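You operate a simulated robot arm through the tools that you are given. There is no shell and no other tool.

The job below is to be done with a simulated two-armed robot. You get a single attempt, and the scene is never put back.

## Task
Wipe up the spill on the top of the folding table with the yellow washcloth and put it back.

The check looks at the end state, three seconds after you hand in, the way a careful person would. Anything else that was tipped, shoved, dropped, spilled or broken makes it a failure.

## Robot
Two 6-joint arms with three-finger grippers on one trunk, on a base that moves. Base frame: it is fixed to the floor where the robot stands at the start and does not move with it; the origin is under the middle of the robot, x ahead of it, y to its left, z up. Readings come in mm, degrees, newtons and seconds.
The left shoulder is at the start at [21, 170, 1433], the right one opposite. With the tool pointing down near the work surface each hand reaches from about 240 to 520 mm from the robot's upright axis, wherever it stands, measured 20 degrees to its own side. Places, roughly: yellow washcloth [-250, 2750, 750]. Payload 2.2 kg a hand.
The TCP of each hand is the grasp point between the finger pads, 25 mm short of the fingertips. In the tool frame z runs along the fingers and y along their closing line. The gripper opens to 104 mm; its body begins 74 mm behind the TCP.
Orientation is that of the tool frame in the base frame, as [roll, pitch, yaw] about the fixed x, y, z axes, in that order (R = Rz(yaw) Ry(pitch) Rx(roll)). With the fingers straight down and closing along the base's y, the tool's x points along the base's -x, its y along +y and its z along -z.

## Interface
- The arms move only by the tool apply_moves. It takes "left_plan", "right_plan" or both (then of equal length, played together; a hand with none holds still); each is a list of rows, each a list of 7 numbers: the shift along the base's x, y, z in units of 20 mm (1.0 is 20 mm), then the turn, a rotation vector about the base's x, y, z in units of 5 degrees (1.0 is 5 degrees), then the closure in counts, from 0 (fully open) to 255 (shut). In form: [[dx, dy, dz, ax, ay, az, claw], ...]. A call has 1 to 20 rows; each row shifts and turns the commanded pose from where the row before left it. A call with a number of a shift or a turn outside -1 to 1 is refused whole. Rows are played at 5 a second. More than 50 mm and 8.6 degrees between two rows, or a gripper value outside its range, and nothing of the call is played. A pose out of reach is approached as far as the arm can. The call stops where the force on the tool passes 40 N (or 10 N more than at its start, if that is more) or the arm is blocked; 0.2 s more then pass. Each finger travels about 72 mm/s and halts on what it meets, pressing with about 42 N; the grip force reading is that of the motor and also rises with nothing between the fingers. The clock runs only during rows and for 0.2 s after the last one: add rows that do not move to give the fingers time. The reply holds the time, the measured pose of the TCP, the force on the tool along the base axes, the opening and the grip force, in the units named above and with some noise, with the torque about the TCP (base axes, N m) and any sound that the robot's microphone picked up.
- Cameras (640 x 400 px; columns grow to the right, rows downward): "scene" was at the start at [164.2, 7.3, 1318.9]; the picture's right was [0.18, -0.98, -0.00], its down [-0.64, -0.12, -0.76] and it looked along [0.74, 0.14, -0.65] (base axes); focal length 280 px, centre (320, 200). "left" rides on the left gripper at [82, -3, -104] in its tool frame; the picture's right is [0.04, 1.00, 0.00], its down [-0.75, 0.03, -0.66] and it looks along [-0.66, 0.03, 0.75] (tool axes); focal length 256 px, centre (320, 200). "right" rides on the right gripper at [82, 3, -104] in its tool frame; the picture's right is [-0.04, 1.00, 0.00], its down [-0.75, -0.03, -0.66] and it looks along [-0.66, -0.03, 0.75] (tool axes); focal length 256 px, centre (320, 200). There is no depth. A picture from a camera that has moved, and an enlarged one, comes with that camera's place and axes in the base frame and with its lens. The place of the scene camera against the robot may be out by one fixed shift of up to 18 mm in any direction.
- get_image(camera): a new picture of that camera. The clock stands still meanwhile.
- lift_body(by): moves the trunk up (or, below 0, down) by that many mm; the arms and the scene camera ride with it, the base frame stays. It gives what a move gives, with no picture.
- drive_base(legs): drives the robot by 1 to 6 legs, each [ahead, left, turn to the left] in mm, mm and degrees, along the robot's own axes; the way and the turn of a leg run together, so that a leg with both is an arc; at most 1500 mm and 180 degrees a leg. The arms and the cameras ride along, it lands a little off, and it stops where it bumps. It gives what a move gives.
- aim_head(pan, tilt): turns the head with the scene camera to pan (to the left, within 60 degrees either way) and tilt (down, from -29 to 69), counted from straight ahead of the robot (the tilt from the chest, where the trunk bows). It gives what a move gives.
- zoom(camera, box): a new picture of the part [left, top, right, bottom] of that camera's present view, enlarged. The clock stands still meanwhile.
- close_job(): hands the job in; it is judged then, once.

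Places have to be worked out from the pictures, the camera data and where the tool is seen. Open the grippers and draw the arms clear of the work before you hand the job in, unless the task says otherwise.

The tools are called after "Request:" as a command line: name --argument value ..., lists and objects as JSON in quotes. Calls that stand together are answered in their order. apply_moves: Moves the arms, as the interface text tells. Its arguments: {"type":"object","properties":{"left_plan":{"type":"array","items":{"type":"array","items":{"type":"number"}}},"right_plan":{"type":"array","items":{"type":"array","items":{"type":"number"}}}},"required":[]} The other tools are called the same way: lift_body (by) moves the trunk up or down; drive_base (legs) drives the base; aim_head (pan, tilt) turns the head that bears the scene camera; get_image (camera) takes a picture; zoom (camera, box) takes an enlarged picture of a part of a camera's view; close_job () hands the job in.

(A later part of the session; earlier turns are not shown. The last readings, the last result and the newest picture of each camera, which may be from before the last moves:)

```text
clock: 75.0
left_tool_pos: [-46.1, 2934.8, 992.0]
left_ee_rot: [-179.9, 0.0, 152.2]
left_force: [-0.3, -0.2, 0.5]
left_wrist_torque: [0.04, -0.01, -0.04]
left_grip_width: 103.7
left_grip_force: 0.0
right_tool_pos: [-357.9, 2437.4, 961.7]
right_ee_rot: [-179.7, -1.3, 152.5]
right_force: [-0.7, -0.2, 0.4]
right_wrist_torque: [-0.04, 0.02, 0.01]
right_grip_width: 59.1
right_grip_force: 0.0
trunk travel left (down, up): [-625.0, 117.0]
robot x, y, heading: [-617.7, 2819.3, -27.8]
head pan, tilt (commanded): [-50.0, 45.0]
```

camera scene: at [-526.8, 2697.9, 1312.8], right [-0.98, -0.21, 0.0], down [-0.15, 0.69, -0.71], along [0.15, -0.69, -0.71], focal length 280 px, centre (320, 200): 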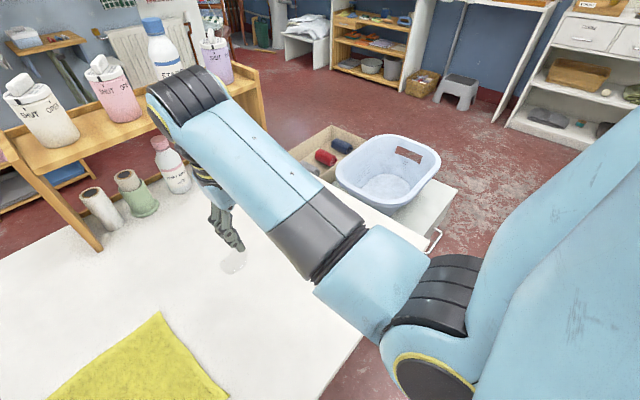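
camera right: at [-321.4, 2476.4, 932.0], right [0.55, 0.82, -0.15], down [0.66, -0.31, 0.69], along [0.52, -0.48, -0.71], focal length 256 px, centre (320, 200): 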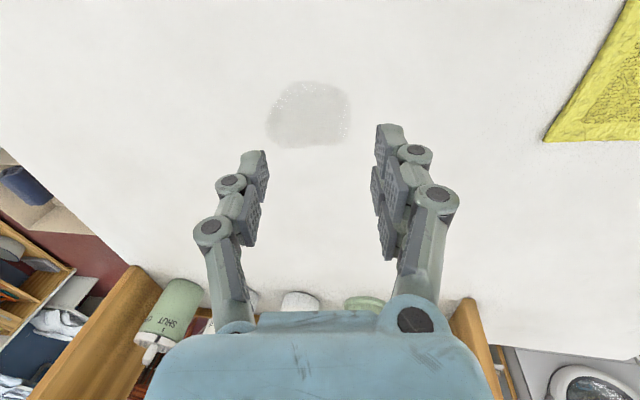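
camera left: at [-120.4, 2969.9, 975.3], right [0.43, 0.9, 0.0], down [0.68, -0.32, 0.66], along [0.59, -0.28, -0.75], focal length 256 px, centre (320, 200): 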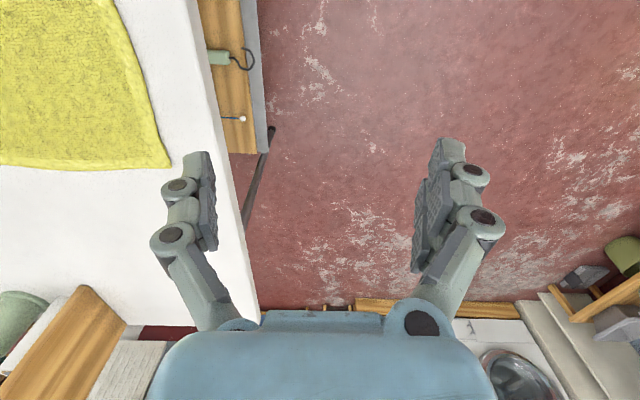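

Straightening in place works at this spot. I try a short pure sideways move to the left from here.

Request:
apply_moves --right_plan '[[0.233, 0.443, 0, 0, 0, 0, 110], [0.233, 0.443, 0, 0, 0, 0, 110], [0.233, 0.443, 0, 0, 0, 0, 110], [0.233, 0.443, 0, 0, 0, 0, 110], [0, 0, 0, 0, 0, 0, 110]]'

Request:
get_image --camera "scene"

```text
clock: 76.2
left_tool_pos: [-46.8, 2934.2, 992.1]
left_ee_rot: [180.0, 0.0, 152.2]
left_force: [-0.3, 0.5, -0.4]
left_wrist_torque: [-0.02, 0.02, -0.01]
left_grip_width: 104.2
left_grip_force: 0.1
right_tool_pos: [-346.2, 2456.7, 961.2]
right_ee_rot: [-177.6, -1.3, 152.2]
right_force: [0.9, -0.5, 0.0]
right_wrist_torque: [-0.03, -0.01, 0.01]
right_grip_width: 59.1
right_grip_force: 0.1
trunk travel left (down, up): [-625.0, 117.0]
robot x, y, heading: [-619.5, 2818.0, -27.7]
head pan, tilt (commanded): [-50.0, 45.0]
```

```text
taken
camera scene: at [-526.7, 2698.0, 1312.8], right [-0.98, -0.21, 0.0], down [-0.15, 0.69, -0.71], along [0.15, -0.69, -0.71], focal length 280 px, centre (320, 200)
```

scene: 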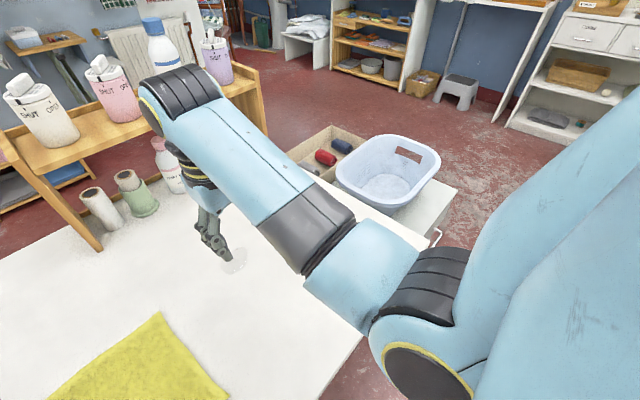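

The right hand can go no further inward than about 190–195 mm from my centre line, so I will use base strafing for sideways travel. I straighten the hand with a small outward margin, then strafe the base left 228 mm to bring it over the right part of the cloth, and look.

Request:
apply_moves --right_plan '[[-0.05, -0.68, 0, 0.15, -0.23, 0, 110], [-0.05, -0.68, 0, 0.15, -0.23, 0, 110], [0, 0, 0, 0, 0, 0, 110]]'

Request:
drive_base --legs '[[0, 228, 0]]'

Request:
aim_head --pan -20 --tilt 60

Request:
get_image --camera "scene"

Request:
get_image --camera "right"

```text
clock: 77.0
left_tool_pos: [-46.4, 2935.2, 991.4]
left_ee_rot: [-179.9, 0.0, 152.4]
left_force: [-0.1, 0.2, 0.1]
left_wrist_torque: [-0.03, 0.01, 0.01]
left_grip_width: 104.2
left_grip_force: 0.1
right_tool_pos: [-340.6, 2448.3, 961.8]
right_ee_rot: [177.8, -0.1, 152.6]
right_force: [-0.3, 0.2, -0.7]
right_wrist_torque: [-0.03, -0.01, 0.02]
right_grip_width: 59.5
right_grip_force: 0.0
trunk travel left (down, up): [-625.0, 117.0]
robot x, y, heading: [-616.3, 2816.3, -27.6]
head pan, tilt (commanded): [-50.0, 45.0]
```

```text
clock: 78.7
left_tool_pos: [58.2, 3132.0, 992.2]
left_ee_rot: [-179.9, 0.0, 152.3]
left_force: [0.1, 0.6, -0.6]
left_wrist_torque: [-0.03, 0.02, 0.01]
left_grip_width: 104.1
left_grip_force: 0.1
right_tool_pos: [-237.0, 2644.4, 961.7]
right_ee_rot: [178.0, -0.1, 152.4]
right_force: [-0.3, -0.5, 0.2]
right_wrist_torque: [-0.02, -0.02, 0.01]
right_grip_width: 58.9
right_grip_force: 0.1
trunk travel left (down, up): [-625.0, 117.0]
robot x, y, heading: [-511.7, 3015.2, -27.6]
head pan, tilt (commanded): [-50.0, 45.0]
```

```text
clock: 79.7
left_tool_pos: [57.4, 3132.4, 992.0]
left_ee_rot: [180.0, 0.0, 152.3]
left_force: [-0.8, 0.7, -0.7]
left_wrist_torque: [0.0, 0.0, -0.01]
left_grip_width: 104.2
left_grip_force: 0.0
right_tool_pos: [-237.3, 2644.5, 961.6]
right_ee_rot: [178.1, -0.1, 152.5]
right_force: [0.1, 0.2, 1.0]
right_wrist_torque: [-0.01, 0.01, -0.01]
right_grip_width: 59.2
right_grip_force: 0.1
trunk travel left (down, up): [-625.0, 117.0]
robot x, y, heading: [-513.2, 3018.6, -27.5]
head pan, tilt (commanded): [-20.0, 60.0]
```

```text
taken
camera scene: at [-395.7, 2925.2, 1293.4], right [-0.74, -0.67, 0.0], down [-0.58, 0.64, -0.5], along [0.34, -0.37, -0.87], focal length 280 px, centre (320, 200)
```

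scene: 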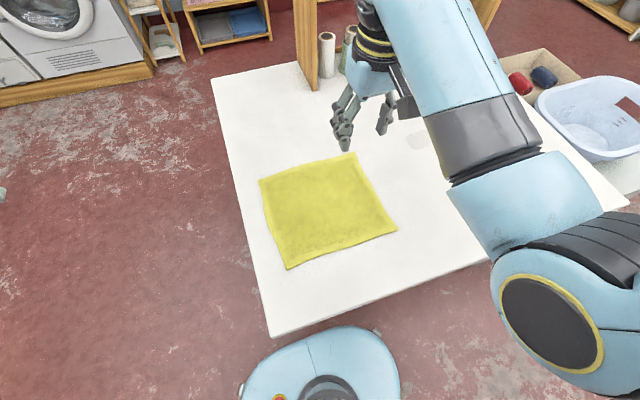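

```text
taken
camera right: at [-309.4, 2681.2, 1066.1], right [0.5, 0.87, 0.04], down [0.64, -0.4, 0.65], along [0.58, -0.3, -0.76], focal length 256 px, centre (320, 200)
```

right: 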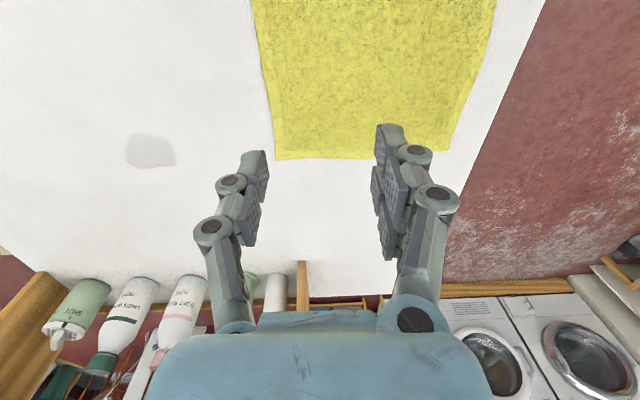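

The hand is about 60 mm inside the cloth's right edge, mid-way along it, and the cloth has not moved. I lower the trunk 150 mm, bringing the fingertips to roughly 40 mm above the cloth, and look again.

Request:
lift_body --by -150

Request:
get_image --camera "right"

Request:
get_image --camera "scene"

```text
clock: 81.4
left_tool_pos: [57.6, 3131.4, 841.7]
left_ee_rot: [179.9, 0.1, 152.3]
left_force: [-0.4, -0.3, 0.6]
left_wrist_torque: [0.03, 0.03, 0.0]
left_grip_width: 104.0
left_grip_force: 0.1
right_tool_pos: [-236.0, 2643.4, 811.6]
right_ee_rot: [178.0, -0.1, 152.5]
right_force: [0.9, 0.4, 1.3]
right_wrist_torque: [-0.01, 0.01, 0.02]
right_grip_width: 59.3
right_grip_force: 0.1
trunk travel left (down, up): [-475.0, 267.0]
robot x, y, heading: [-513.6, 3017.6, -27.4]
head pan, tilt (commanded): [-20.0, 60.0]
```

```text
taken
camera right: at [-309.5, 2681.2, 916.4], right [0.5, 0.87, 0.04], down [0.64, -0.4, 0.65], along [0.58, -0.3, -0.76], focal length 256 px, centre (320, 200)
```

right: 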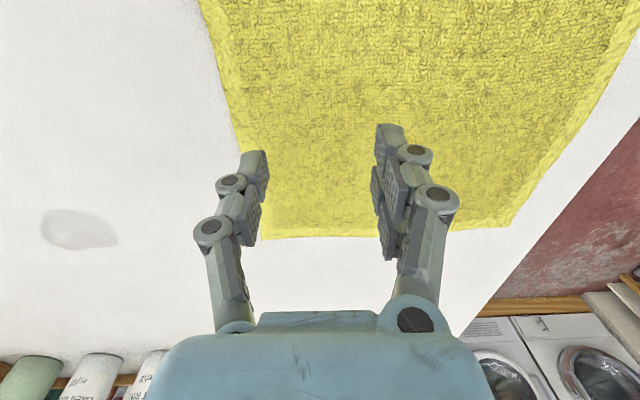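

```text
taken
camera scene: at [-394.2, 2924.3, 1141.9], right [-0.74, -0.67, 0.0], down [-0.58, 0.64, -0.5], along [0.34, -0.37, -0.87], focal length 280 px, centre (320, 200)
```

scene: 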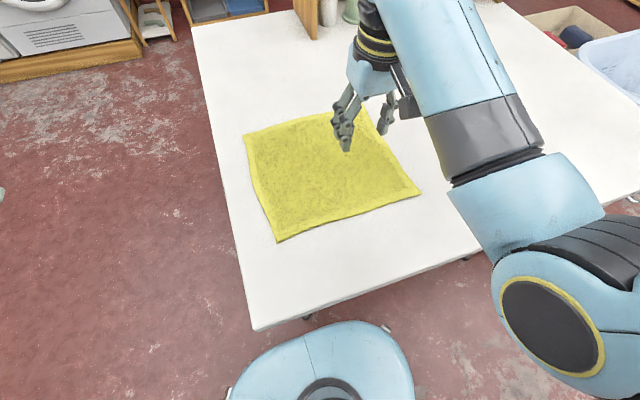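

The cloth and spill are both clearly in view below. I lower the right hand toward the cloth in small steps to feel the contact.

Request:
apply_moves --right_plan '[[0, 0, -0.75, 0, 0, 0, 110], [0, 0, -0.5, 0, 0, 0, 110], [0, 0, -0.15, 0, 0, 0, 110], [0, 0, -0.1, 0, 0, 0, 110], [0, 0, 0, 0, 0, 0, 110]]'

```text
clock: 82.6
left_tool_pos: [58.1, 3130.9, 840.9]
left_ee_rot: [180.0, 0.0, 152.3]
left_force: [0.0, 0.5, -0.8]
left_wrist_torque: [0.0, 0.0, 0.01]
left_grip_width: 104.2
left_grip_force: 0.1
right_tool_pos: [-236.6, 2643.7, 781.9]
right_ee_rot: [178.0, -0.1, 152.5]
right_force: [-0.5, -0.4, 0.2]
right_wrist_torque: [-0.02, -0.02, 0.0]
right_grip_width: 59.1
right_grip_force: 0.1
trunk travel left (down, up): [-475.0, 267.0]
robot x, y, heading: [-512.4, 3016.1, -27.8]
head pan, tilt (commanded): [-20.0, 60.0]
```

The hand is at 782 with no contact yet. I go on down in 1.5 mm steps.

Request:
apply_moves --right_plan '[[0, 0, -0.08, 0, 0, 0, 110], [0, 0, -0.08, 0, 0, 0, 110], [0, 0, -0.08, 0, 0, 0, 110], [0, 0, -0.08, 0, 0, 0, 110], [0, 0, 0, 0, 0, 0, 110]]'

Request:
zoom --camera "right" --box '[180, 100, 500, 300]'

```text
clock: 83.8
left_tool_pos: [57.9, 3130.8, 842.2]
left_ee_rot: [-180.0, -0.1, 152.3]
left_force: [0.3, -0.6, 0.2]
left_wrist_torque: [0.03, 0.02, 0.05]
left_grip_width: 104.1
left_grip_force: 0.1
right_tool_pos: [-237.3, 2645.0, 774.8]
right_ee_rot: [178.0, -0.2, 152.6]
right_force: [1.2, -0.1, -0.1]
right_wrist_torque: [-0.04, -0.02, 0.02]
right_grip_width: 59.1
right_grip_force: 0.0
trunk travel left (down, up): [-475.0, 267.0]
robot x, y, heading: [-516.7, 3015.0, -27.6]
head pan, tilt (commanded): [-20.0, 60.0]
```

```text
2.00 times, centred on (340, 200) of right
camera zoom: at [-309.3, 2681.4, 879.3], right [0.5, 0.87, 0.04], down [0.64, -0.4, 0.65], along [0.58, -0.3, -0.76], focal length 512 px, centre (280, 200)
```

zoom: 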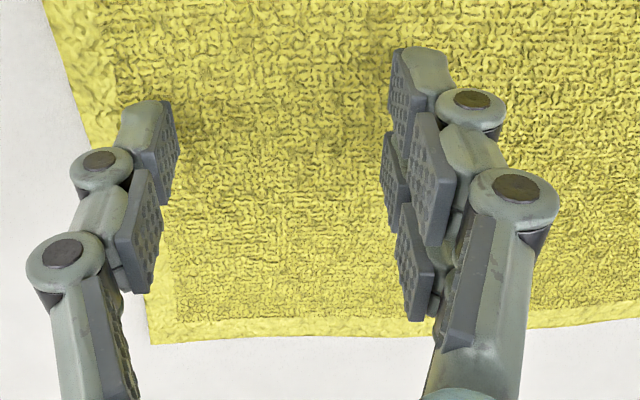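

The fingertips look just above the weave. I continue down in 1 mm steps, watching the vertical force.

Request:
apply_moves --right_plan '[[0, 0, -0.06, 0, 0, 0, 110], [0, 0, -0.06, 0, 0, 0, 110], [0, 0, -0.06, 0, 0, 0, 110], [0, 0, 0, 0, 0, 0, 110]]'

```text
clock: 84.8
left_tool_pos: [58.4, 3131.1, 840.9]
left_ee_rot: [-180.0, 0.0, 152.3]
left_force: [0.7, 0.3, 0.6]
left_wrist_torque: [-0.01, 0.0, -0.03]
left_grip_width: 104.2
left_grip_force: 0.1
right_tool_pos: [-237.6, 2644.0, 771.7]
right_ee_rot: [178.0, -0.2, 152.5]
right_force: [-0.7, -0.1, -0.1]
right_wrist_torque: [0.0, 0.0, 0.03]
right_grip_width: 59.1
right_grip_force: 0.0
trunk travel left (down, up): [-475.0, 267.0]
robot x, y, heading: [-513.4, 3016.4, -27.9]
head pan, tilt (commanded): [-20.0, 60.0]
```

No contact at 771.7 yet. I keep lowering slowly.

Request:
apply_moves --right_plan '[[0, 0, -0.06, 0, 0, 0, 110], [0, 0, -0.06, 0, 0, 0, 110], [0, 0, -0.06, 0, 0, 0, 110], [0, 0, 0, 0, 0, 0, 110]]'

```text
clock: 85.8
left_tool_pos: [57.5, 3132.1, 842.2]
left_ee_rot: [-180.0, -0.1, 152.3]
left_force: [-0.5, -0.9, 0.0]
left_wrist_torque: [-0.02, -0.01, -0.02]
left_grip_width: 104.0
left_grip_force: 0.1
right_tool_pos: [-237.8, 2644.9, 768.4]
right_ee_rot: [178.0, 0.0, 152.5]
right_force: [-1.7, -0.1, 5.4]
right_wrist_torque: [-0.12, 0.12, -0.02]
right_grip_width: 59.9
right_grip_force: 0.1
trunk travel left (down, up): [-475.0, 267.0]
robot x, y, heading: [-514.1, 3013.9, -27.7]
head pan, tilt (commanded): [-20.0, 60.0]
```

Contact at 768.4 with about 5 N. I press slightly more and drag 20 mm to the right, to see whether the cloth follows the fingertips.

Request:
apply_moves --right_plan '[[0, 0, -0.06, 0, 0, 0, 110], [-0.116, -0.221, 0, 0, 0, 0, 110], [-0.116, -0.221, 0, 0, 0, 0, 110], [-0.116, -0.221, 0, 0, 0, 0, 110], [-0.116, -0.221, 0, 0, 0, 0, 110]]'

Request:
get_image --camera "right"

Request:
get_image --camera "scene"

```text
clock: 87.0
left_tool_pos: [57.5, 3131.4, 842.0]
left_ee_rot: [-180.0, 0.0, 152.2]
left_force: [0.1, -0.6, 0.2]
left_wrist_torque: [0.05, 0.01, -0.01]
left_grip_width: 104.0
left_grip_force: 0.1
right_tool_pos: [-246.2, 2626.2, 767.6]
right_ee_rot: [177.9, -0.1, 152.4]
right_force: [-0.4, -0.9, 5.0]
right_wrist_torque: [-0.06, 0.01, -0.01]
right_grip_width: 59.0
right_grip_force: 2.3
trunk travel left (down, up): [-475.0, 267.0]
robot x, y, heading: [-512.8, 3016.6, -27.6]
head pan, tilt (commanded): [-20.0, 60.0]
```

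```text
taken
camera right: at [-319.1, 2663.2, 871.7], right [0.5, 0.87, 0.03], down [0.64, -0.4, 0.65], along [0.58, -0.3, -0.76], focal length 256 px, centre (320, 200)
```

right: 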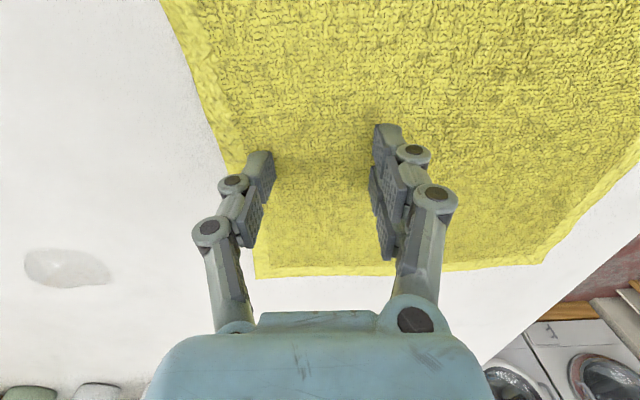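

```text
taken
camera scene: at [-394.3, 2924.4, 1141.8], right [-0.74, -0.67, 0.0], down [-0.58, 0.64, -0.5], along [0.34, -0.37, -0.87], focal length 280 px, centre (320, 200)
```

scene: 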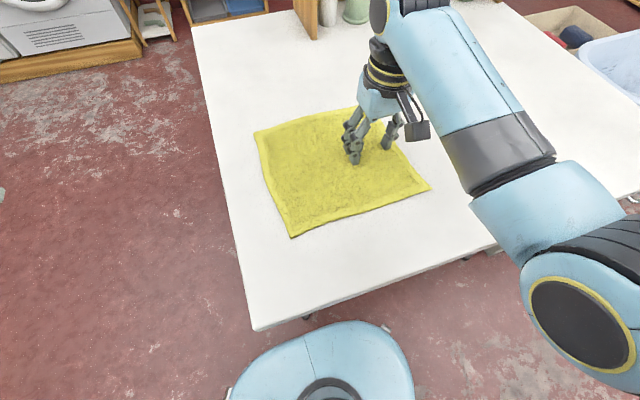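

The cloth follows the fingertips as a whole without wrinkling. I press a little more and slide it forward 95 mm so it lines up with the spill's depth.

Request:
apply_moves --right_plan '[[0, 0, -0.06, 0, 0, 0, 110], [0.42, -0.221, 0, 0, 0, 0, 110], [0.42, -0.221, 0, 0, 0, 0, 110], [0.42, -0.221, 0, 0, 0, 0, 110], [0.42, -0.221, 0, 0, 0, 0, 110], [0.42, -0.221, 0, 0, 0, 0, 110]]'

Request:
get_image --camera "scene"

```text
clock: 88.4
left_tool_pos: [56.7, 3132.2, 842.6]
left_ee_rot: [179.9, 0.0, 152.3]
left_force: [0.6, 0.6, 0.0]
left_wrist_torque: [0.0, 0.0, 0.02]
left_grip_width: 104.0
left_grip_force: 0.2
right_tool_pos: [-204.5, 2606.0, 767.6]
right_ee_rot: [178.0, 0.1, 152.3]
right_force: [0.0, -0.7, 9.5]
right_wrist_torque: [0.03, -0.07, 0.01]
right_grip_width: 60.9
right_grip_force: 0.0
trunk travel left (down, up): [-475.0, 267.0]
robot x, y, heading: [-514.1, 3018.5, -27.8]
head pan, tilt (commanded): [-20.0, 60.0]
```

```text
taken
camera scene: at [-394.3, 2924.7, 1141.8], right [-0.74, -0.67, 0.0], down [-0.58, 0.64, -0.5], along [0.34, -0.37, -0.87], focal length 280 px, centre (320, 200)
```

scene: 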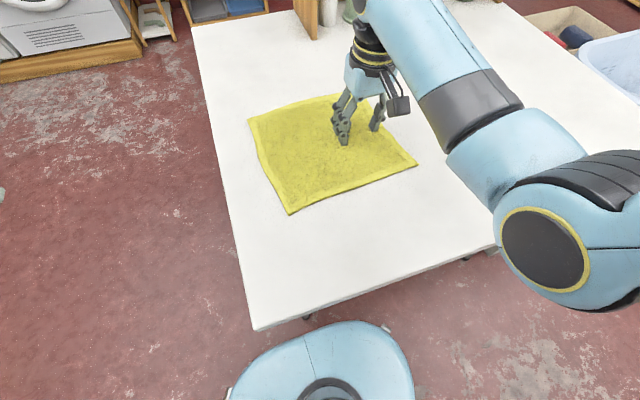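

The cloth follows at about 9.5 N. I slide it the remaining 45 mm forward, then strafe the base right 100 mm with the hand held.

Request:
apply_moves --right_plan '[[0.42, -0.221, 0, 0, 0, 0, 110], [0.42, -0.221, 0, 0, 0, 0, 110], [0.42, -0.221, 0, 0, 0, 0, 110], [0.42, -0.221, 0, 0, 0, 0, 110], [0.42, -0.221, 0, 0, 0, 0, 110]]'

Request:
drive_base --legs '[[0, -80, 0]]'

Request:
get_image --camera "scene"

Request:
get_image --camera "right"

```text
clock: 89.6
left_tool_pos: [57.2, 3132.0, 842.2]
left_ee_rot: [-179.9, 0.0, 152.2]
left_force: [-0.2, 0.8, -0.4]
left_wrist_torque: [0.02, -0.01, 0.0]
left_grip_width: 104.2
left_grip_force: 0.0
right_tool_pos: [-162.7, 2583.1, 766.7]
right_ee_rot: [177.9, 0.1, 152.4]
right_force: [-0.2, -1.8, 9.5]
right_wrist_torque: [0.1, -0.04, -0.04]
right_grip_width: 61.4
right_grip_force: 0.1
trunk travel left (down, up): [-475.0, 267.0]
robot x, y, heading: [-514.4, 3015.9, -27.8]
head pan, tilt (commanded): [-20.0, 60.0]
```

```text
clock: 90.7
left_tool_pos: [19.1, 3058.7, 843.7]
left_ee_rot: [-180.0, 0.0, 152.3]
left_force: [-0.2, -0.6, -0.9]
left_wrist_torque: [0.03, -0.01, -0.03]
left_grip_width: 104.1
left_grip_force: 0.1
right_tool_pos: [-201.1, 2510.6, 767.2]
right_ee_rot: [177.9, 0.1, 152.4]
right_force: [1.5, 0.1, 13.8]
right_wrist_torque: [0.2, -0.21, -0.06]
right_grip_width: 60.8
right_grip_force: 2.3
trunk travel left (down, up): [-475.0, 267.0]
robot x, y, heading: [-553.9, 2944.0, -27.5]
head pan, tilt (commanded): [-20.0, 60.0]
```

```text
taken
camera scene: at [-433.3, 2851.8, 1141.9], right [-0.74, -0.67, 0.0], down [-0.58, 0.64, -0.5], along [0.34, -0.37, -0.87], focal length 280 px, centre (320, 200)
```

scene: 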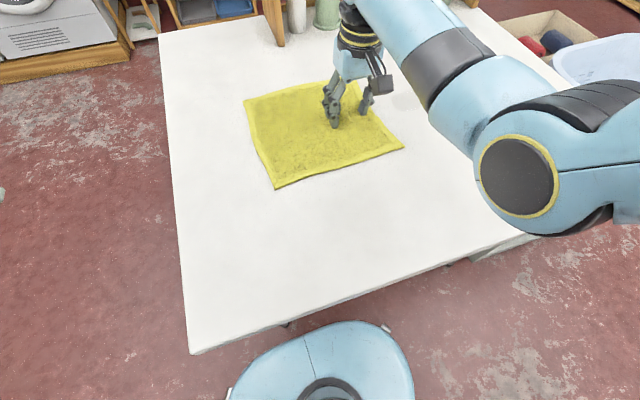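

```text
taken
camera right: at [-273.9, 2547.4, 870.2], right [0.5, 0.87, 0.04], down [0.64, -0.4, 0.66], along [0.58, -0.3, -0.75], focal length 256 px, centre (320, 200)
```

right: 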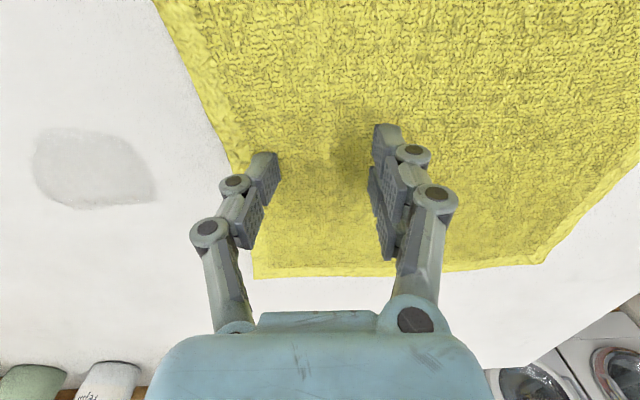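

The cloth now lies just left of the spill and lines up with it in depth; the fingers need to go about 133 mm further right. I strafe right 100 mm twice, so the pressed part passes fully over the spill.

Request:
drive_base --legs '[[0, -100, 0]]'

Request:
drive_base --legs '[[0, -90, 0]]'

Request:
get_image --camera "scene"

Request:
get_image --camera "right"

```text
clock: 91.8
left_tool_pos: [-27.4, 2969.2, 843.0]
left_ee_rot: [180.0, 0.0, 152.2]
left_force: [0.0, 0.2, 0.3]
left_wrist_torque: [0.03, -0.02, -0.03]
left_grip_width: 104.2
left_grip_force: 0.1
right_tool_pos: [-248.1, 2419.7, 767.4]
right_ee_rot: [177.9, 0.1, 152.4]
right_force: [1.1, -0.6, 9.6]
right_wrist_torque: [0.07, -0.04, 0.05]
right_grip_width: 59.1
right_grip_force: 0.1
trunk travel left (down, up): [-475.0, 267.0]
robot x, y, heading: [-598.3, 2855.9, -27.8]
head pan, tilt (commanded): [-20.0, 60.0]
```

```text
clock: 92.9
left_tool_pos: [-70.7, 2888.9, 842.2]
left_ee_rot: [180.0, 0.0, 152.2]
left_force: [-0.6, -0.3, 0.9]
left_wrist_torque: [0.03, -0.01, 0.0]
left_grip_width: 104.0
left_grip_force: 0.0
right_tool_pos: [-289.6, 2340.5, 767.1]
right_ee_rot: [177.9, 0.2, 152.4]
right_force: [1.1, -0.1, 7.4]
right_wrist_torque: [0.04, -0.06, 0.01]
right_grip_width: 60.7
right_grip_force: 0.0
trunk travel left (down, up): [-475.0, 267.0]
robot x, y, heading: [-642.3, 2771.7, -27.6]
head pan, tilt (commanded): [-20.0, 60.0]
```

```text
taken
camera scene: at [-522.2, 2681.6, 1141.9], right [-0.74, -0.67, 0.0], down [-0.58, 0.64, -0.5], along [0.34, -0.37, -0.87], focal length 280 px, centre (320, 200)
```

scene: 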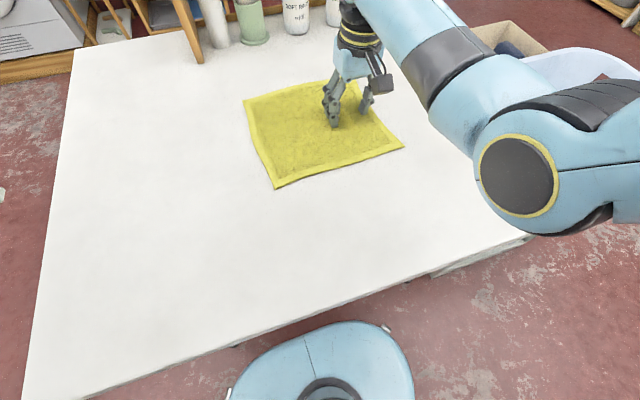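

```text
taken
camera right: at [-362.5, 2376.9, 870.7], right [0.5, 0.87, 0.04], down [0.64, -0.4, 0.66], along [0.58, -0.3, -0.75], focal length 256 px, centre (320, 200)
```

right: 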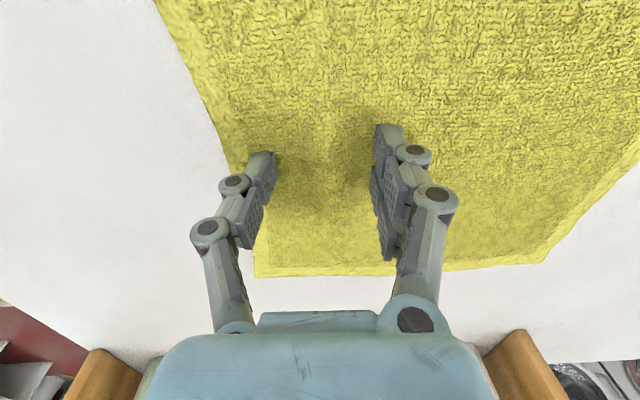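

The cloth is centred over the spill with about 7–10 N of press. I now rub it forward and back under the fingers.

Request:
apply_moves --right_plan '[[0.443, -0.232, -0.05, 0, 0, 0, 110], [0.443, -0.232, 0, 0, 0, 0, 110], [-0.443, 0.232, 0, 0, 0, 0, 110], [-0.443, 0.232, 0, 0, 0, 0, 110], [-0.443, 0.232, 0, 0, 0, 0, 110], [-0.443, 0.232, 0, 0, 0, 0, 110], [-0.443, 0.232, 0, 0, 0, 0, 110], [0.443, -0.232, 0, 0, 0, 0, 110], [0.443, -0.232, 0, 0, 0, 0, 110], [0.443, -0.232, 0, 0, 0, 0, 110], [0.443, -0.232, 0, 0, 0, 0, 110], [0.443, -0.232, 0, 0, 0, 0, 110], [-0.443, 0.232, 0, 0, 0, 0, 110], [-0.443, 0.232, 0, 0, 0, 0, 110], [-0.443, 0.232, 0, 0, 0, 0, 110], [-0.443, 0.232, 0, 0, 0, 0, 110], [-0.443, 0.232, 0, 0, 0, 0, 110], [0.443, -0.232, 0, 0, 0, 0, 110], [0.443, -0.232, 0, 0, 0, 0, 110], [0.443, -0.232, 0, 0, 0, 0, 110]]'

Request:
get_image --camera "right"

```text
clock: 97.1
left_tool_pos: [-70.4, 2889.7, 842.2]
left_ee_rot: [-179.9, 0.0, 152.2]
left_force: [0.0, -0.5, -0.6]
left_wrist_torque: [0.0, 0.0, 0.01]
left_grip_width: 104.0
left_grip_force: 0.2
right_tool_pos: [-289.9, 2340.6, 766.3]
right_ee_rot: [177.9, 0.2, 152.4]
right_force: [-0.3, -0.1, 10.0]
right_wrist_torque: [0.11, -0.02, 0.01]
right_grip_width: 61.4
right_grip_force: 0.1
trunk travel left (down, up): [-475.0, 267.0]
robot x, y, heading: [-638.8, 2770.9, -27.8]
head pan, tilt (commanded): [-20.0, 60.0]
```

```text
taken
camera right: at [-361.6, 2377.4, 870.0], right [0.5, 0.87, 0.03], down [0.64, -0.39, 0.66], along [0.58, -0.3, -0.75], focal length 256 px, centre (320, 200)
```

right: 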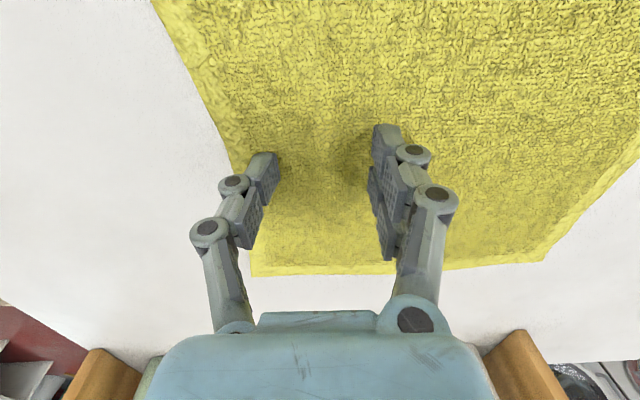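

The cloth still follows neatly. I strafe left 60 mm so the pressed part sits right over the spill and rub again there.

Request:
drive_base --legs '[[0, 60, 0]]'

Request:
apply_moves --right_plan '[[0.443, -0.232, 0, 0, 0, 0, 110], [0.443, -0.232, 0, 0, 0, 0, 110], [-0.443, 0.232, 0, 0, 0, 0, 110], [-0.443, 0.232, 0, 0, 0, 0, 110], [-0.443, 0.232, 0, 0, 0, 0, 110], [-0.443, 0.232, 0, 0, 0, 0, 110], [-0.443, 0.232, 0, 0, 0, 0, 110], [0.443, -0.232, 0, 0, 0, 0, 110], [0.443, -0.232, 0, 0, 0, 0, 110], [0.443, -0.232, 0, 0, 0, 0, 110], [0.443, -0.232, 0, 0, 0, 0, 110], [0.443, -0.232, 0, 0, 0, 0, 110], [-0.443, 0.232, 0, 0, 0, 0, 110], [-0.443, 0.232, 0, 0, 0, 0, 110], [-0.443, 0.232, 0, 0, 0, 0, 110], [-0.443, 0.232, 0, 0, 0, 0, 110], [-0.443, 0.232, 0, 0, 0, 0, 110], [0.443, -0.232, 0, 0, 0, 0, 110], [0.443, -0.232, 0, 0, 0, 0, 110], [0.443, -0.232, 0, 0, 0, 0, 110]]'

Request:
get_image --camera "right"

```text
clock: 98.1
left_tool_pos: [-41.0, 2943.9, 841.0]
left_ee_rot: [-179.9, -0.1, 152.3]
left_force: [0.3, 0.9, -0.3]
left_wrist_torque: [-0.02, 0.02, -0.03]
left_grip_width: 104.0
left_grip_force: 0.0
right_tool_pos: [-260.4, 2394.8, 766.1]
right_ee_rot: [178.2, 0.1, 152.5]
right_force: [0.9, -0.6, 13.9]
right_wrist_torque: [0.05, 0.0, 0.03]
right_grip_width: 60.7
right_grip_force: 2.1
trunk travel left (down, up): [-475.0, 267.0]
robot x, y, heading: [-614.2, 2827.4, -27.5]
head pan, tilt (commanded): [-20.0, 60.0]
```

```text
clock: 102.3
left_tool_pos: [-42.0, 2943.7, 842.1]
left_ee_rot: [-179.9, 0.0, 152.4]
left_force: [-0.1, -1.2, 0.4]
left_wrist_torque: [-0.04, 0.0, -0.02]
left_grip_width: 103.9
left_grip_force: 0.1
right_tool_pos: [-259.5, 2393.7, 766.7]
right_ee_rot: [178.1, 0.2, 152.6]
right_force: [-1.9, 0.7, 12.6]
right_wrist_torque: [0.07, 0.03, -0.02]
right_grip_width: 57.1
right_grip_force: 4.5
trunk travel left (down, up): [-475.0, 267.0]
robot x, y, heading: [-613.2, 2826.3, -27.4]
head pan, tilt (commanded): [-20.0, 60.0]
```

```text
taken
camera right: at [-332.7, 2430.8, 870.6], right [0.5, 0.87, 0.03], down [0.64, -0.39, 0.66], along [0.58, -0.3, -0.75], focal length 256 px, centre (320, 200)
```

right: 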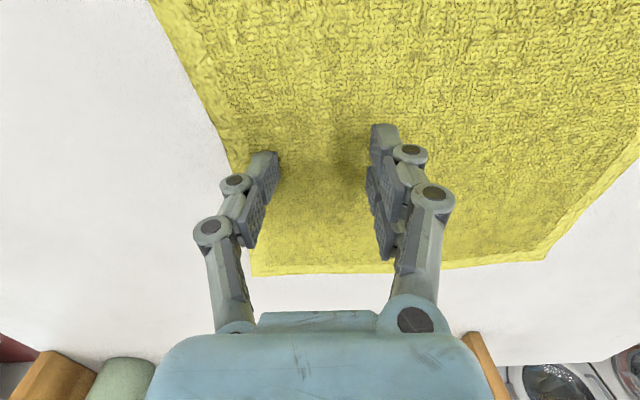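

The press is right over the spill now at 12–14 N. I add sideways strokes with small forward and backward offsets.

Request:
apply_moves --right_plan '[[-0.2325, -0.4425, 0, 0, 0, 0, 110], [-0.2325, -0.4425, 0, 0, 0, 0, 110], [-0.2325, -0.4425, 0, 0, 0, 0, 110], [-0.2325, -0.4425, 0, 0, 0, 0, 110], [0.6, -0.315, 0, 0, 0, 0, 110], [0.2325, 0.4425, 0, 0, 0, 0, 110], [0.2325, 0.4425, 0, 0, 0, 0, 110], [0.2325, 0.4425, 0, 0, 0, 0, 110], [0.2325, 0.4425, 0, 0, 0, 0, 110], [-0.6, 0.315, 0, 0, 0, 0, 110], [-0.6, 0.315, 0, 0, 0, 0, 110], [-0.2325, -0.4425, 0, 0, 0, 0, 110], [-0.2325, -0.4425, 0, 0, 0, 0, 110], [-0.2325, -0.4425, 0, 0, 0, 0, 110], [-0.2325, -0.4425, 0, 0, 0, 0, 110], [0.6, -0.315, 0, 0, 0, 0, 110], [0.2325, 0.4425, 0, 0, 0, 0, 110], [0.2325, 0.4425, 0, 0, 0, 0, 110], [0.2325, 0.4425, 0, 0, 0, 0, 110], [0.2325, 0.4425, 0, 0, 0, 0, 110]]'

Request:
get_image --camera "right"

```text
clock: 106.5
left_tool_pos: [-41.6, 2943.6, 842.0]
left_ee_rot: [-180.0, 0.0, 152.3]
left_force: [0.4, -0.6, 0.3]
left_wrist_torque: [0.01, -0.01, -0.02]
left_grip_width: 104.4
left_grip_force: 0.1
right_tool_pos: [-259.8, 2395.1, 767.1]
right_ee_rot: [178.0, 0.2, 152.5]
right_force: [-2.9, -3.6, 14.3]
right_wrist_torque: [-0.34, 0.2, -0.01]
right_grip_width: 57.3
right_grip_force: 5.9
trunk travel left (down, up): [-475.0, 267.0]
robot x, y, heading: [-611.8, 2827.1, -27.7]
head pan, tilt (commanded): [-20.0, 60.0]
```

```text
taken
camera right: at [-332.9, 2430.9, 871.1], right [0.5, 0.87, 0.03], down [0.64, -0.39, 0.66], along [0.58, -0.3, -0.75], focal length 256 px, centre (320, 200)
```

right: 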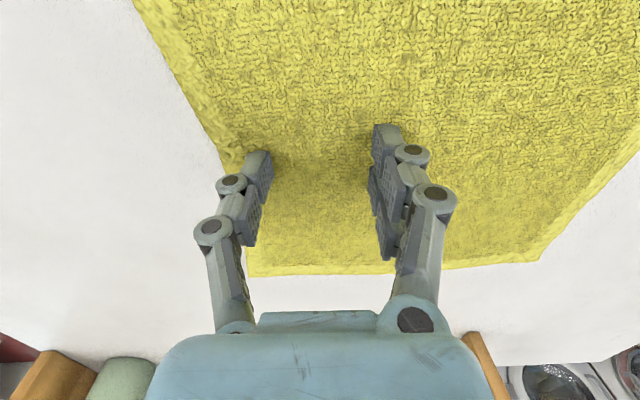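

The cloth slipped only a few millimetres against the fingers. I strafe left 150 mm to uncover the spot and see if it is clean.

Request:
drive_base --legs '[[0, 150, 0]]'

Request:
get_image --camera "right"

Request:
get_image --camera "scene"

```text
clock: 107.9
left_tool_pos: [28.1, 3077.5, 841.0]
left_ee_rot: [-179.9, 0.0, 152.4]
left_force: [-0.4, 0.4, -0.7]
left_wrist_torque: [0.01, 0.03, -0.01]
left_grip_width: 104.3
left_grip_force: 0.0
right_tool_pos: [-190.4, 2527.0, 766.7]
right_ee_rot: [178.1, 0.1, 152.5]
right_force: [-0.8, -1.2, 7.9]
right_wrist_torque: [-0.04, 0.02, -0.01]
right_grip_width: 60.3
right_grip_force: 0.0
trunk travel left (down, up): [-475.0, 267.0]
robot x, y, heading: [-543.8, 2957.5, -27.6]
head pan, tilt (commanded): [-20.0, 60.0]
```

```text
taken
camera right: at [-262.7, 2564.6, 870.8], right [0.5, 0.87, 0.03], down [0.64, -0.39, 0.66], along [0.58, -0.3, -0.75], focal length 256 px, centre (320, 200)
```

right: 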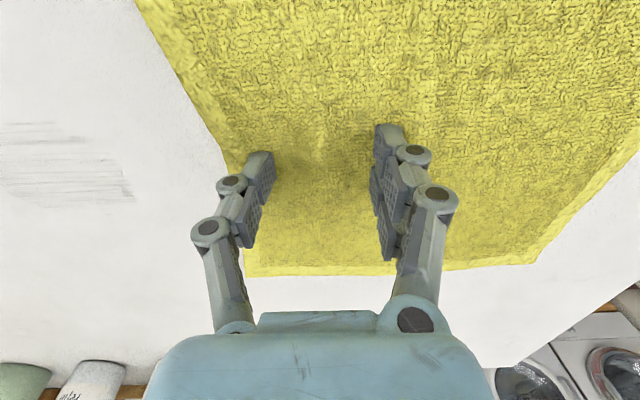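

```text
taken
camera scene: at [-423.0, 2870.3, 1141.8], right [-0.74, -0.67, 0.0], down [-0.58, 0.64, -0.5], along [0.34, -0.37, -0.87], focal length 280 px, centre (320, 200)
```

scene: 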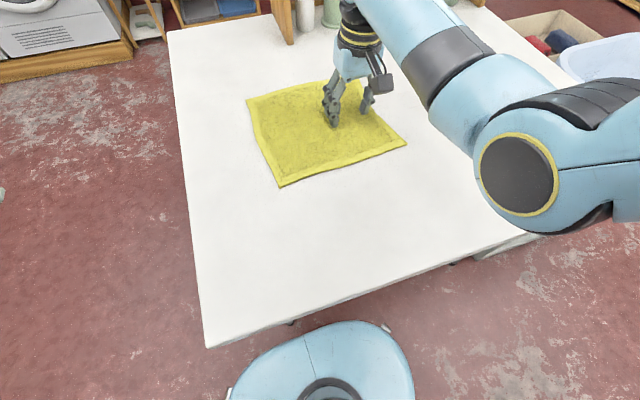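

Most of the spill is gone but grey streaks remain. I enlarge that spot.

Request:
zoom --camera "right" --box '[0, 80, 224, 220]'

Request:
zoom --camera "scene" --box '[340, 20, 500, 120]'

```text
2.86 times, centred on (112, 150) of right
camera zoom: at [-262.7, 2564.6, 870.8], right [0.5, 0.87, 0.03], down [0.64, -0.39, 0.66], along [0.58, -0.3, -0.75], focal length 731 px, centre (914, 343)
```

zoom: 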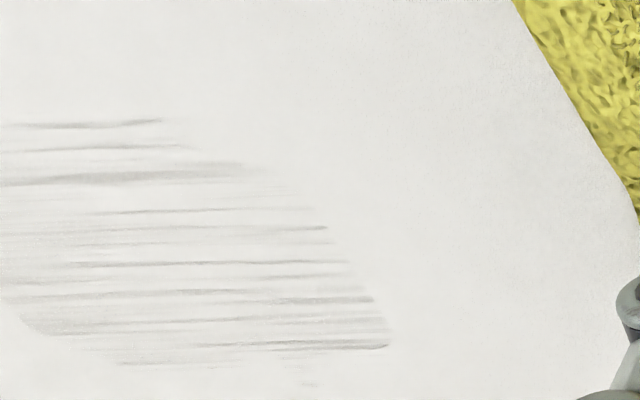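

```text
4.00 times, centred on (420, 70) of scene
camera zoom: at [-423.0, 2870.3, 1141.8], right [-0.74, -0.67, 0.0], down [-0.58, 0.64, -0.5], along [0.34, -0.37, -0.87], focal length 1121 px, centre (-80, 720)
```

zoom: 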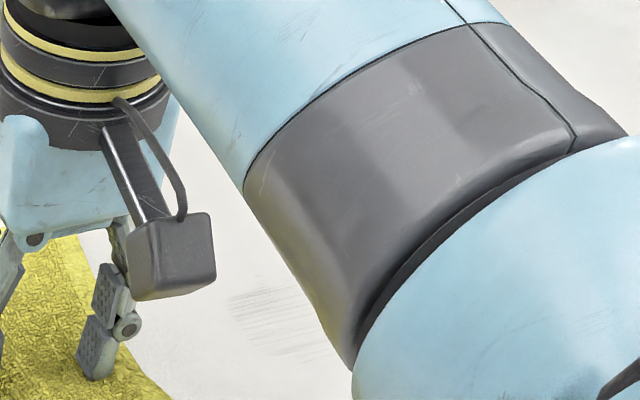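

The spill is only partly wiped; streaks remain over its full area. I press harder, go back over the spot and rub more thoroughly.

Request:
drive_base --legs '[[0, -150, 0]]'

Request:
apply_moves --right_plan '[[0, 0, -0.06, 0, 0, 0, 110], [0.6, -0.315, -0.05, 0, 0, 0, 110], [0.6, -0.315, 0, 0, 0, 0, 110], [-0.6, 0.315, 0, 0, 0, 0, 110], [-0.6, 0.315, 0, 0, 0, 0, 110], [-0.6, 0.315, 0, 0, 0, 0, 110], [-0.6, 0.315, 0, 0, 0, 0, 110], [-0.2325, -0.4425, 0, 0, 0, 0, 110], [0.6, -0.315, 0, 0, 0, 0, 110], [0.6, -0.315, 0, 0, 0, 0, 110], [0.6, -0.315, 0, 0, 0, 0, 110], [0.6, -0.315, 0, 0, 0, 0, 110], [-0.2325, -0.4425, 0, 0, 0, 0, 110], [-0.6, 0.315, 0, 0, 0, 0, 110], [-0.6, 0.315, 0, 0, 0, 0, 110], [-0.6, 0.315, 0, 0, 0, 0, 110], [-0.6, 0.315, 0, 0, 0, 0, 110], [0.6, -0.315, 0, 0, 0, 0, 110], [0.6, -0.315, 0, 0, 0, 0, 110], [0, 0, 0, 0, 0, 0, 110]]'

Request:
get_image --camera "right"

```text
clock: 109.2
left_tool_pos: [-41.7, 2943.4, 843.4]
left_ee_rot: [-179.9, 0.1, 152.4]
left_force: [0.1, 0.1, 0.0]
left_wrist_torque: [0.0, -0.02, -0.01]
left_grip_width: 103.9
left_grip_force: 0.0
right_tool_pos: [-260.9, 2393.4, 767.0]
right_ee_rot: [177.9, 0.2, 152.5]
right_force: [0.9, 0.8, 6.7]
right_wrist_torque: [0.04, -0.04, -0.01]
right_grip_width: 60.8
right_grip_force: 0.2
trunk travel left (down, up): [-475.0, 267.0]
robot x, y, heading: [-611.8, 2827.4, -27.7]
head pan, tilt (commanded): [-20.0, 60.0]
```

```text
clock: 113.5
left_tool_pos: [-41.9, 2943.1, 842.8]
left_ee_rot: [-179.9, 0.0, 152.4]
left_force: [0.1, -0.3, 0.5]
left_wrist_torque: [0.01, 0.01, -0.01]
left_grip_width: 103.8
left_grip_force: 0.2
right_tool_pos: [-270.1, 2376.1, 765.1]
right_ee_rot: [178.0, 0.2, 152.4]
right_force: [-0.8, 0.7, 15.2]
right_wrist_torque: [0.18, -0.07, -0.05]
right_grip_width: 59.9
right_grip_force: 4.9
trunk travel left (down, up): [-475.0, 267.0]
robot x, y, heading: [-611.2, 2827.9, -27.6]
head pan, tilt (commanded): [-20.0, 60.0]
```

```text
taken
camera right: at [-342.6, 2413.5, 869.3], right [0.5, 0.87, 0.04], down [0.64, -0.39, 0.66], along [0.58, -0.3, -0.75], focal length 256 px, centre (320, 200)
```

right: 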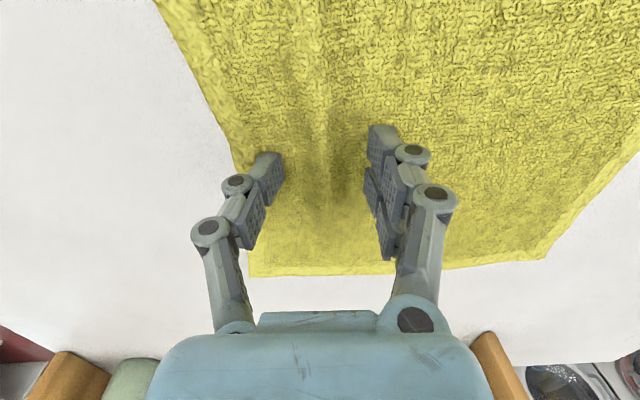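

Force is about 15 N and the cloth still lies flat with only a slight ridge between the fingers. I add a second set of sideways strokes across the spot.

Request:
apply_moves --right_plan '[[0.2325, 0.4425, 0, 0, 0, 0, 110], [0.2325, 0.4425, 0, 0, 0, 0, 110], [0.2325, 0.4425, 0, 0, 0, 0, 110], [0.8, -0.42, 0, 0, 0, 0, 110], [-0.349, -0.664, 0, 0, 0, 0, 110], [-0.349, -0.664, 0, 0, 0, 0, 110], [-0.349, -0.664, 0, 0, 0, 0, 110], [-0.349, -0.664, 0, 0, 0, 0, 110], [-0.8, 0.42, 0, 0, 0, 0, 110], [0.349, 0.664, 0, 0, 0, 0, 110], [0.349, 0.664, 0, 0, 0, 0, 110], [0.349, 0.664, 0, 0, 0, 0, 110], [0.349, 0.664, 0, 0, 0, 0, 110], [-0.8, 0.42, 0, 0, 0, 0, 110], [-0.349, -0.664, 0, 0, 0, 0, 110], [-0.349, -0.664, 0, 0, 0, 0, 110], [-0.349, -0.664, 0, 0, 0, 0, 110], [-0.349, -0.664, 0, 0, 0, 0, 110], [0.8, -0.42, 0, 0, 0, 0, 110], [0, 0, 0, 0, 0, 0, 110]]'

Request:
get_image --camera "right"

```text
clock: 117.7
left_tool_pos: [-42.6, 2943.7, 841.7]
left_ee_rot: [180.0, 0.1, 152.3]
left_force: [-0.1, 0.7, 0.3]
left_wrist_torque: [-0.03, -0.03, 0.01]
left_grip_width: 103.8
left_grip_force: 0.1
right_tool_pos: [-283.8, 2349.6, 765.2]
right_ee_rot: [178.1, 0.2, 152.5]
right_force: [0.2, -0.9, 10.4]
right_wrist_torque: [0.12, -0.04, 0.01]
right_grip_width: 61.1
right_grip_force: 0.1
trunk travel left (down, up): [-475.0, 267.0]
robot x, y, heading: [-610.2, 2826.2, -27.8]
head pan, tilt (commanded): [-20.0, 60.0]
```

```text
taken
camera right: at [-356.0, 2386.7, 868.1], right [0.5, 0.87, 0.03], down [0.64, -0.39, 0.66], along [0.58, -0.31, -0.75], focal length 256 px, centre (320, 200)
```

right: 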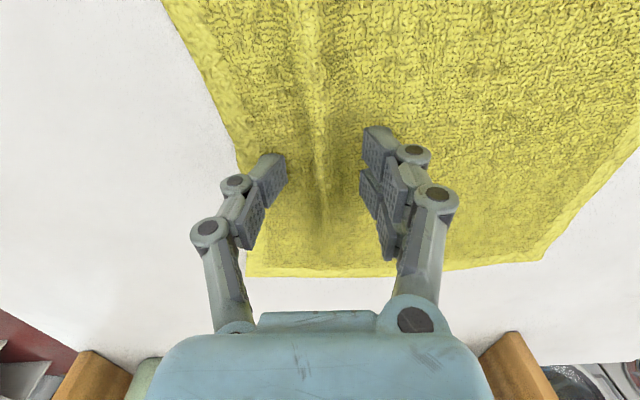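

A small ridge is forming between the fingers, which I can stretch out later. I strafe left 175 mm to uncover the spot and check.

Request:
drive_base --legs '[[0, 175, 0]]'

Request:
get_image --camera "right"

Request:
zoom --camera "right" --box '[0, 80, 224, 220]'

```text
clock: 119.2
left_tool_pos: [40.4, 3102.2, 841.8]
left_ee_rot: [-179.9, 0.0, 152.1]
left_force: [0.1, 0.0, -0.4]
left_wrist_torque: [-0.04, 0.0, -0.01]
left_grip_width: 104.0
left_grip_force: 0.1
right_tool_pos: [-199.4, 2508.1, 765.1]
right_ee_rot: [178.1, 0.2, 152.4]
right_force: [-2.4, 1.7, 18.6]
right_wrist_torque: [0.05, -0.02, 0.01]
right_grip_width: 61.6
right_grip_force: 5.6
trunk travel left (down, up): [-475.0, 267.0]
robot x, y, heading: [-528.2, 2986.0, -27.8]
head pan, tilt (commanded): [-20.0, 60.0]
```

```text
taken
camera right: at [-272.4, 2546.2, 868.2], right [0.5, 0.87, 0.03], down [0.64, -0.39, 0.66], along [0.58, -0.31, -0.75], focal length 256 px, centre (320, 200)
```

right: 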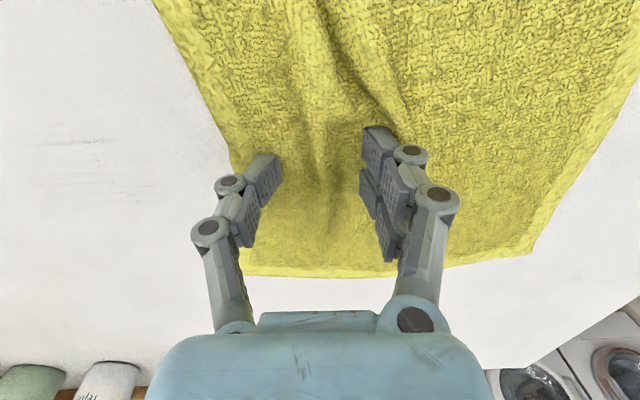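

```text
2.86 times, centred on (112, 150) of right
camera zoom: at [-272.4, 2546.2, 868.2], right [0.5, 0.87, 0.03], down [0.64, -0.39, 0.66], along [0.58, -0.31, -0.75], focal length 731 px, centre (914, 343)
```

zoom: 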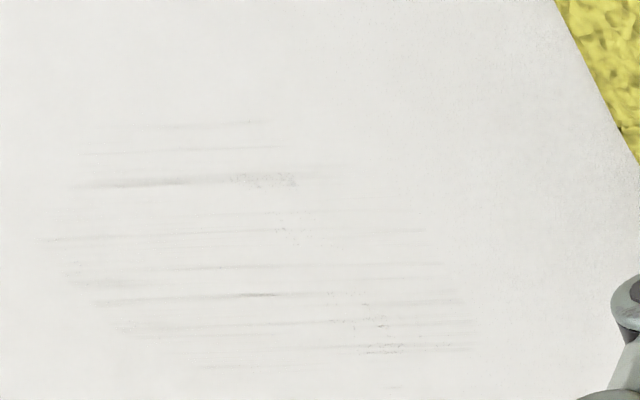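

Only faint streaks are left, but wrinkles are building between the fingers. I ease the press slightly and open the fingers to about 80 mm to stretch the cloth flat again.

Request:
apply_moves --right_plan '[[0, 0, 0.05, 0, 0, 0, 110], [0, 0, 0, 0, 0, 0, 98], [0, 0, 0, 0, 0, 0, 86], [0, 0, 0, 0, 0, 0, 74], [0, 0, 0, 0, 0, 0, 62], [0, 0, 0, 0, 0, 0, 62], [0, 0, 0, 0, 0, 0, 62]]'

Request:
get_image --camera "right"

Request:
get_image --camera "scene"

```text
clock: 120.8
left_tool_pos: [42.4, 3100.7, 841.9]
left_ee_rot: [180.0, 0.0, 152.2]
left_force: [0.1, 0.7, 0.0]
left_wrist_torque: [-0.01, -0.02, 0.0]
left_grip_width: 103.5
left_grip_force: 0.1
right_tool_pos: [-200.2, 2507.6, 765.5]
right_ee_rot: [178.0, 0.2, 152.3]
right_force: [-1.1, -0.1, 4.4]
right_wrist_torque: [0.01, 0.0, -0.02]
right_grip_width: 79.6
right_grip_force: 0.1
trunk travel left (down, up): [-475.0, 267.0]
robot x, y, heading: [-525.9, 2985.8, -27.7]
head pan, tilt (commanded): [-20.0, 60.0]
```

```text
taken
camera right: at [-272.8, 2544.9, 868.6], right [0.5, 0.87, 0.04], down [0.64, -0.4, 0.66], along [0.58, -0.3, -0.75], focal length 256 px, centre (320, 200)
```

right: 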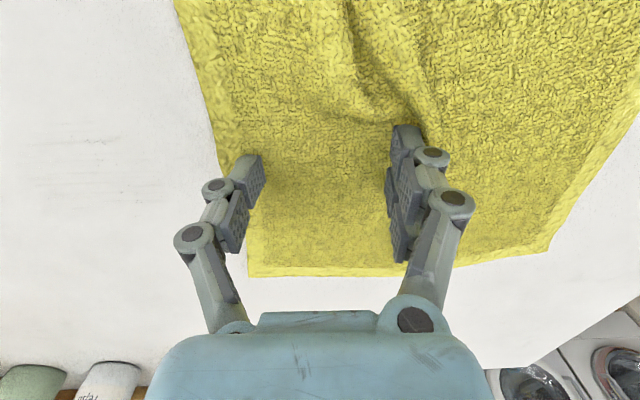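

```text
taken
camera scene: at [-410.0, 2894.6, 1141.8], right [-0.74, -0.67, 0.0], down [-0.58, 0.64, -0.5], along [0.34, -0.37, -0.87], focal length 280 px, centre (320, 200)
```

scene: 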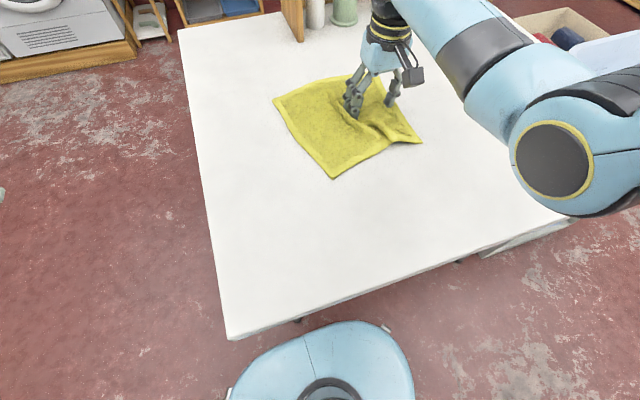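

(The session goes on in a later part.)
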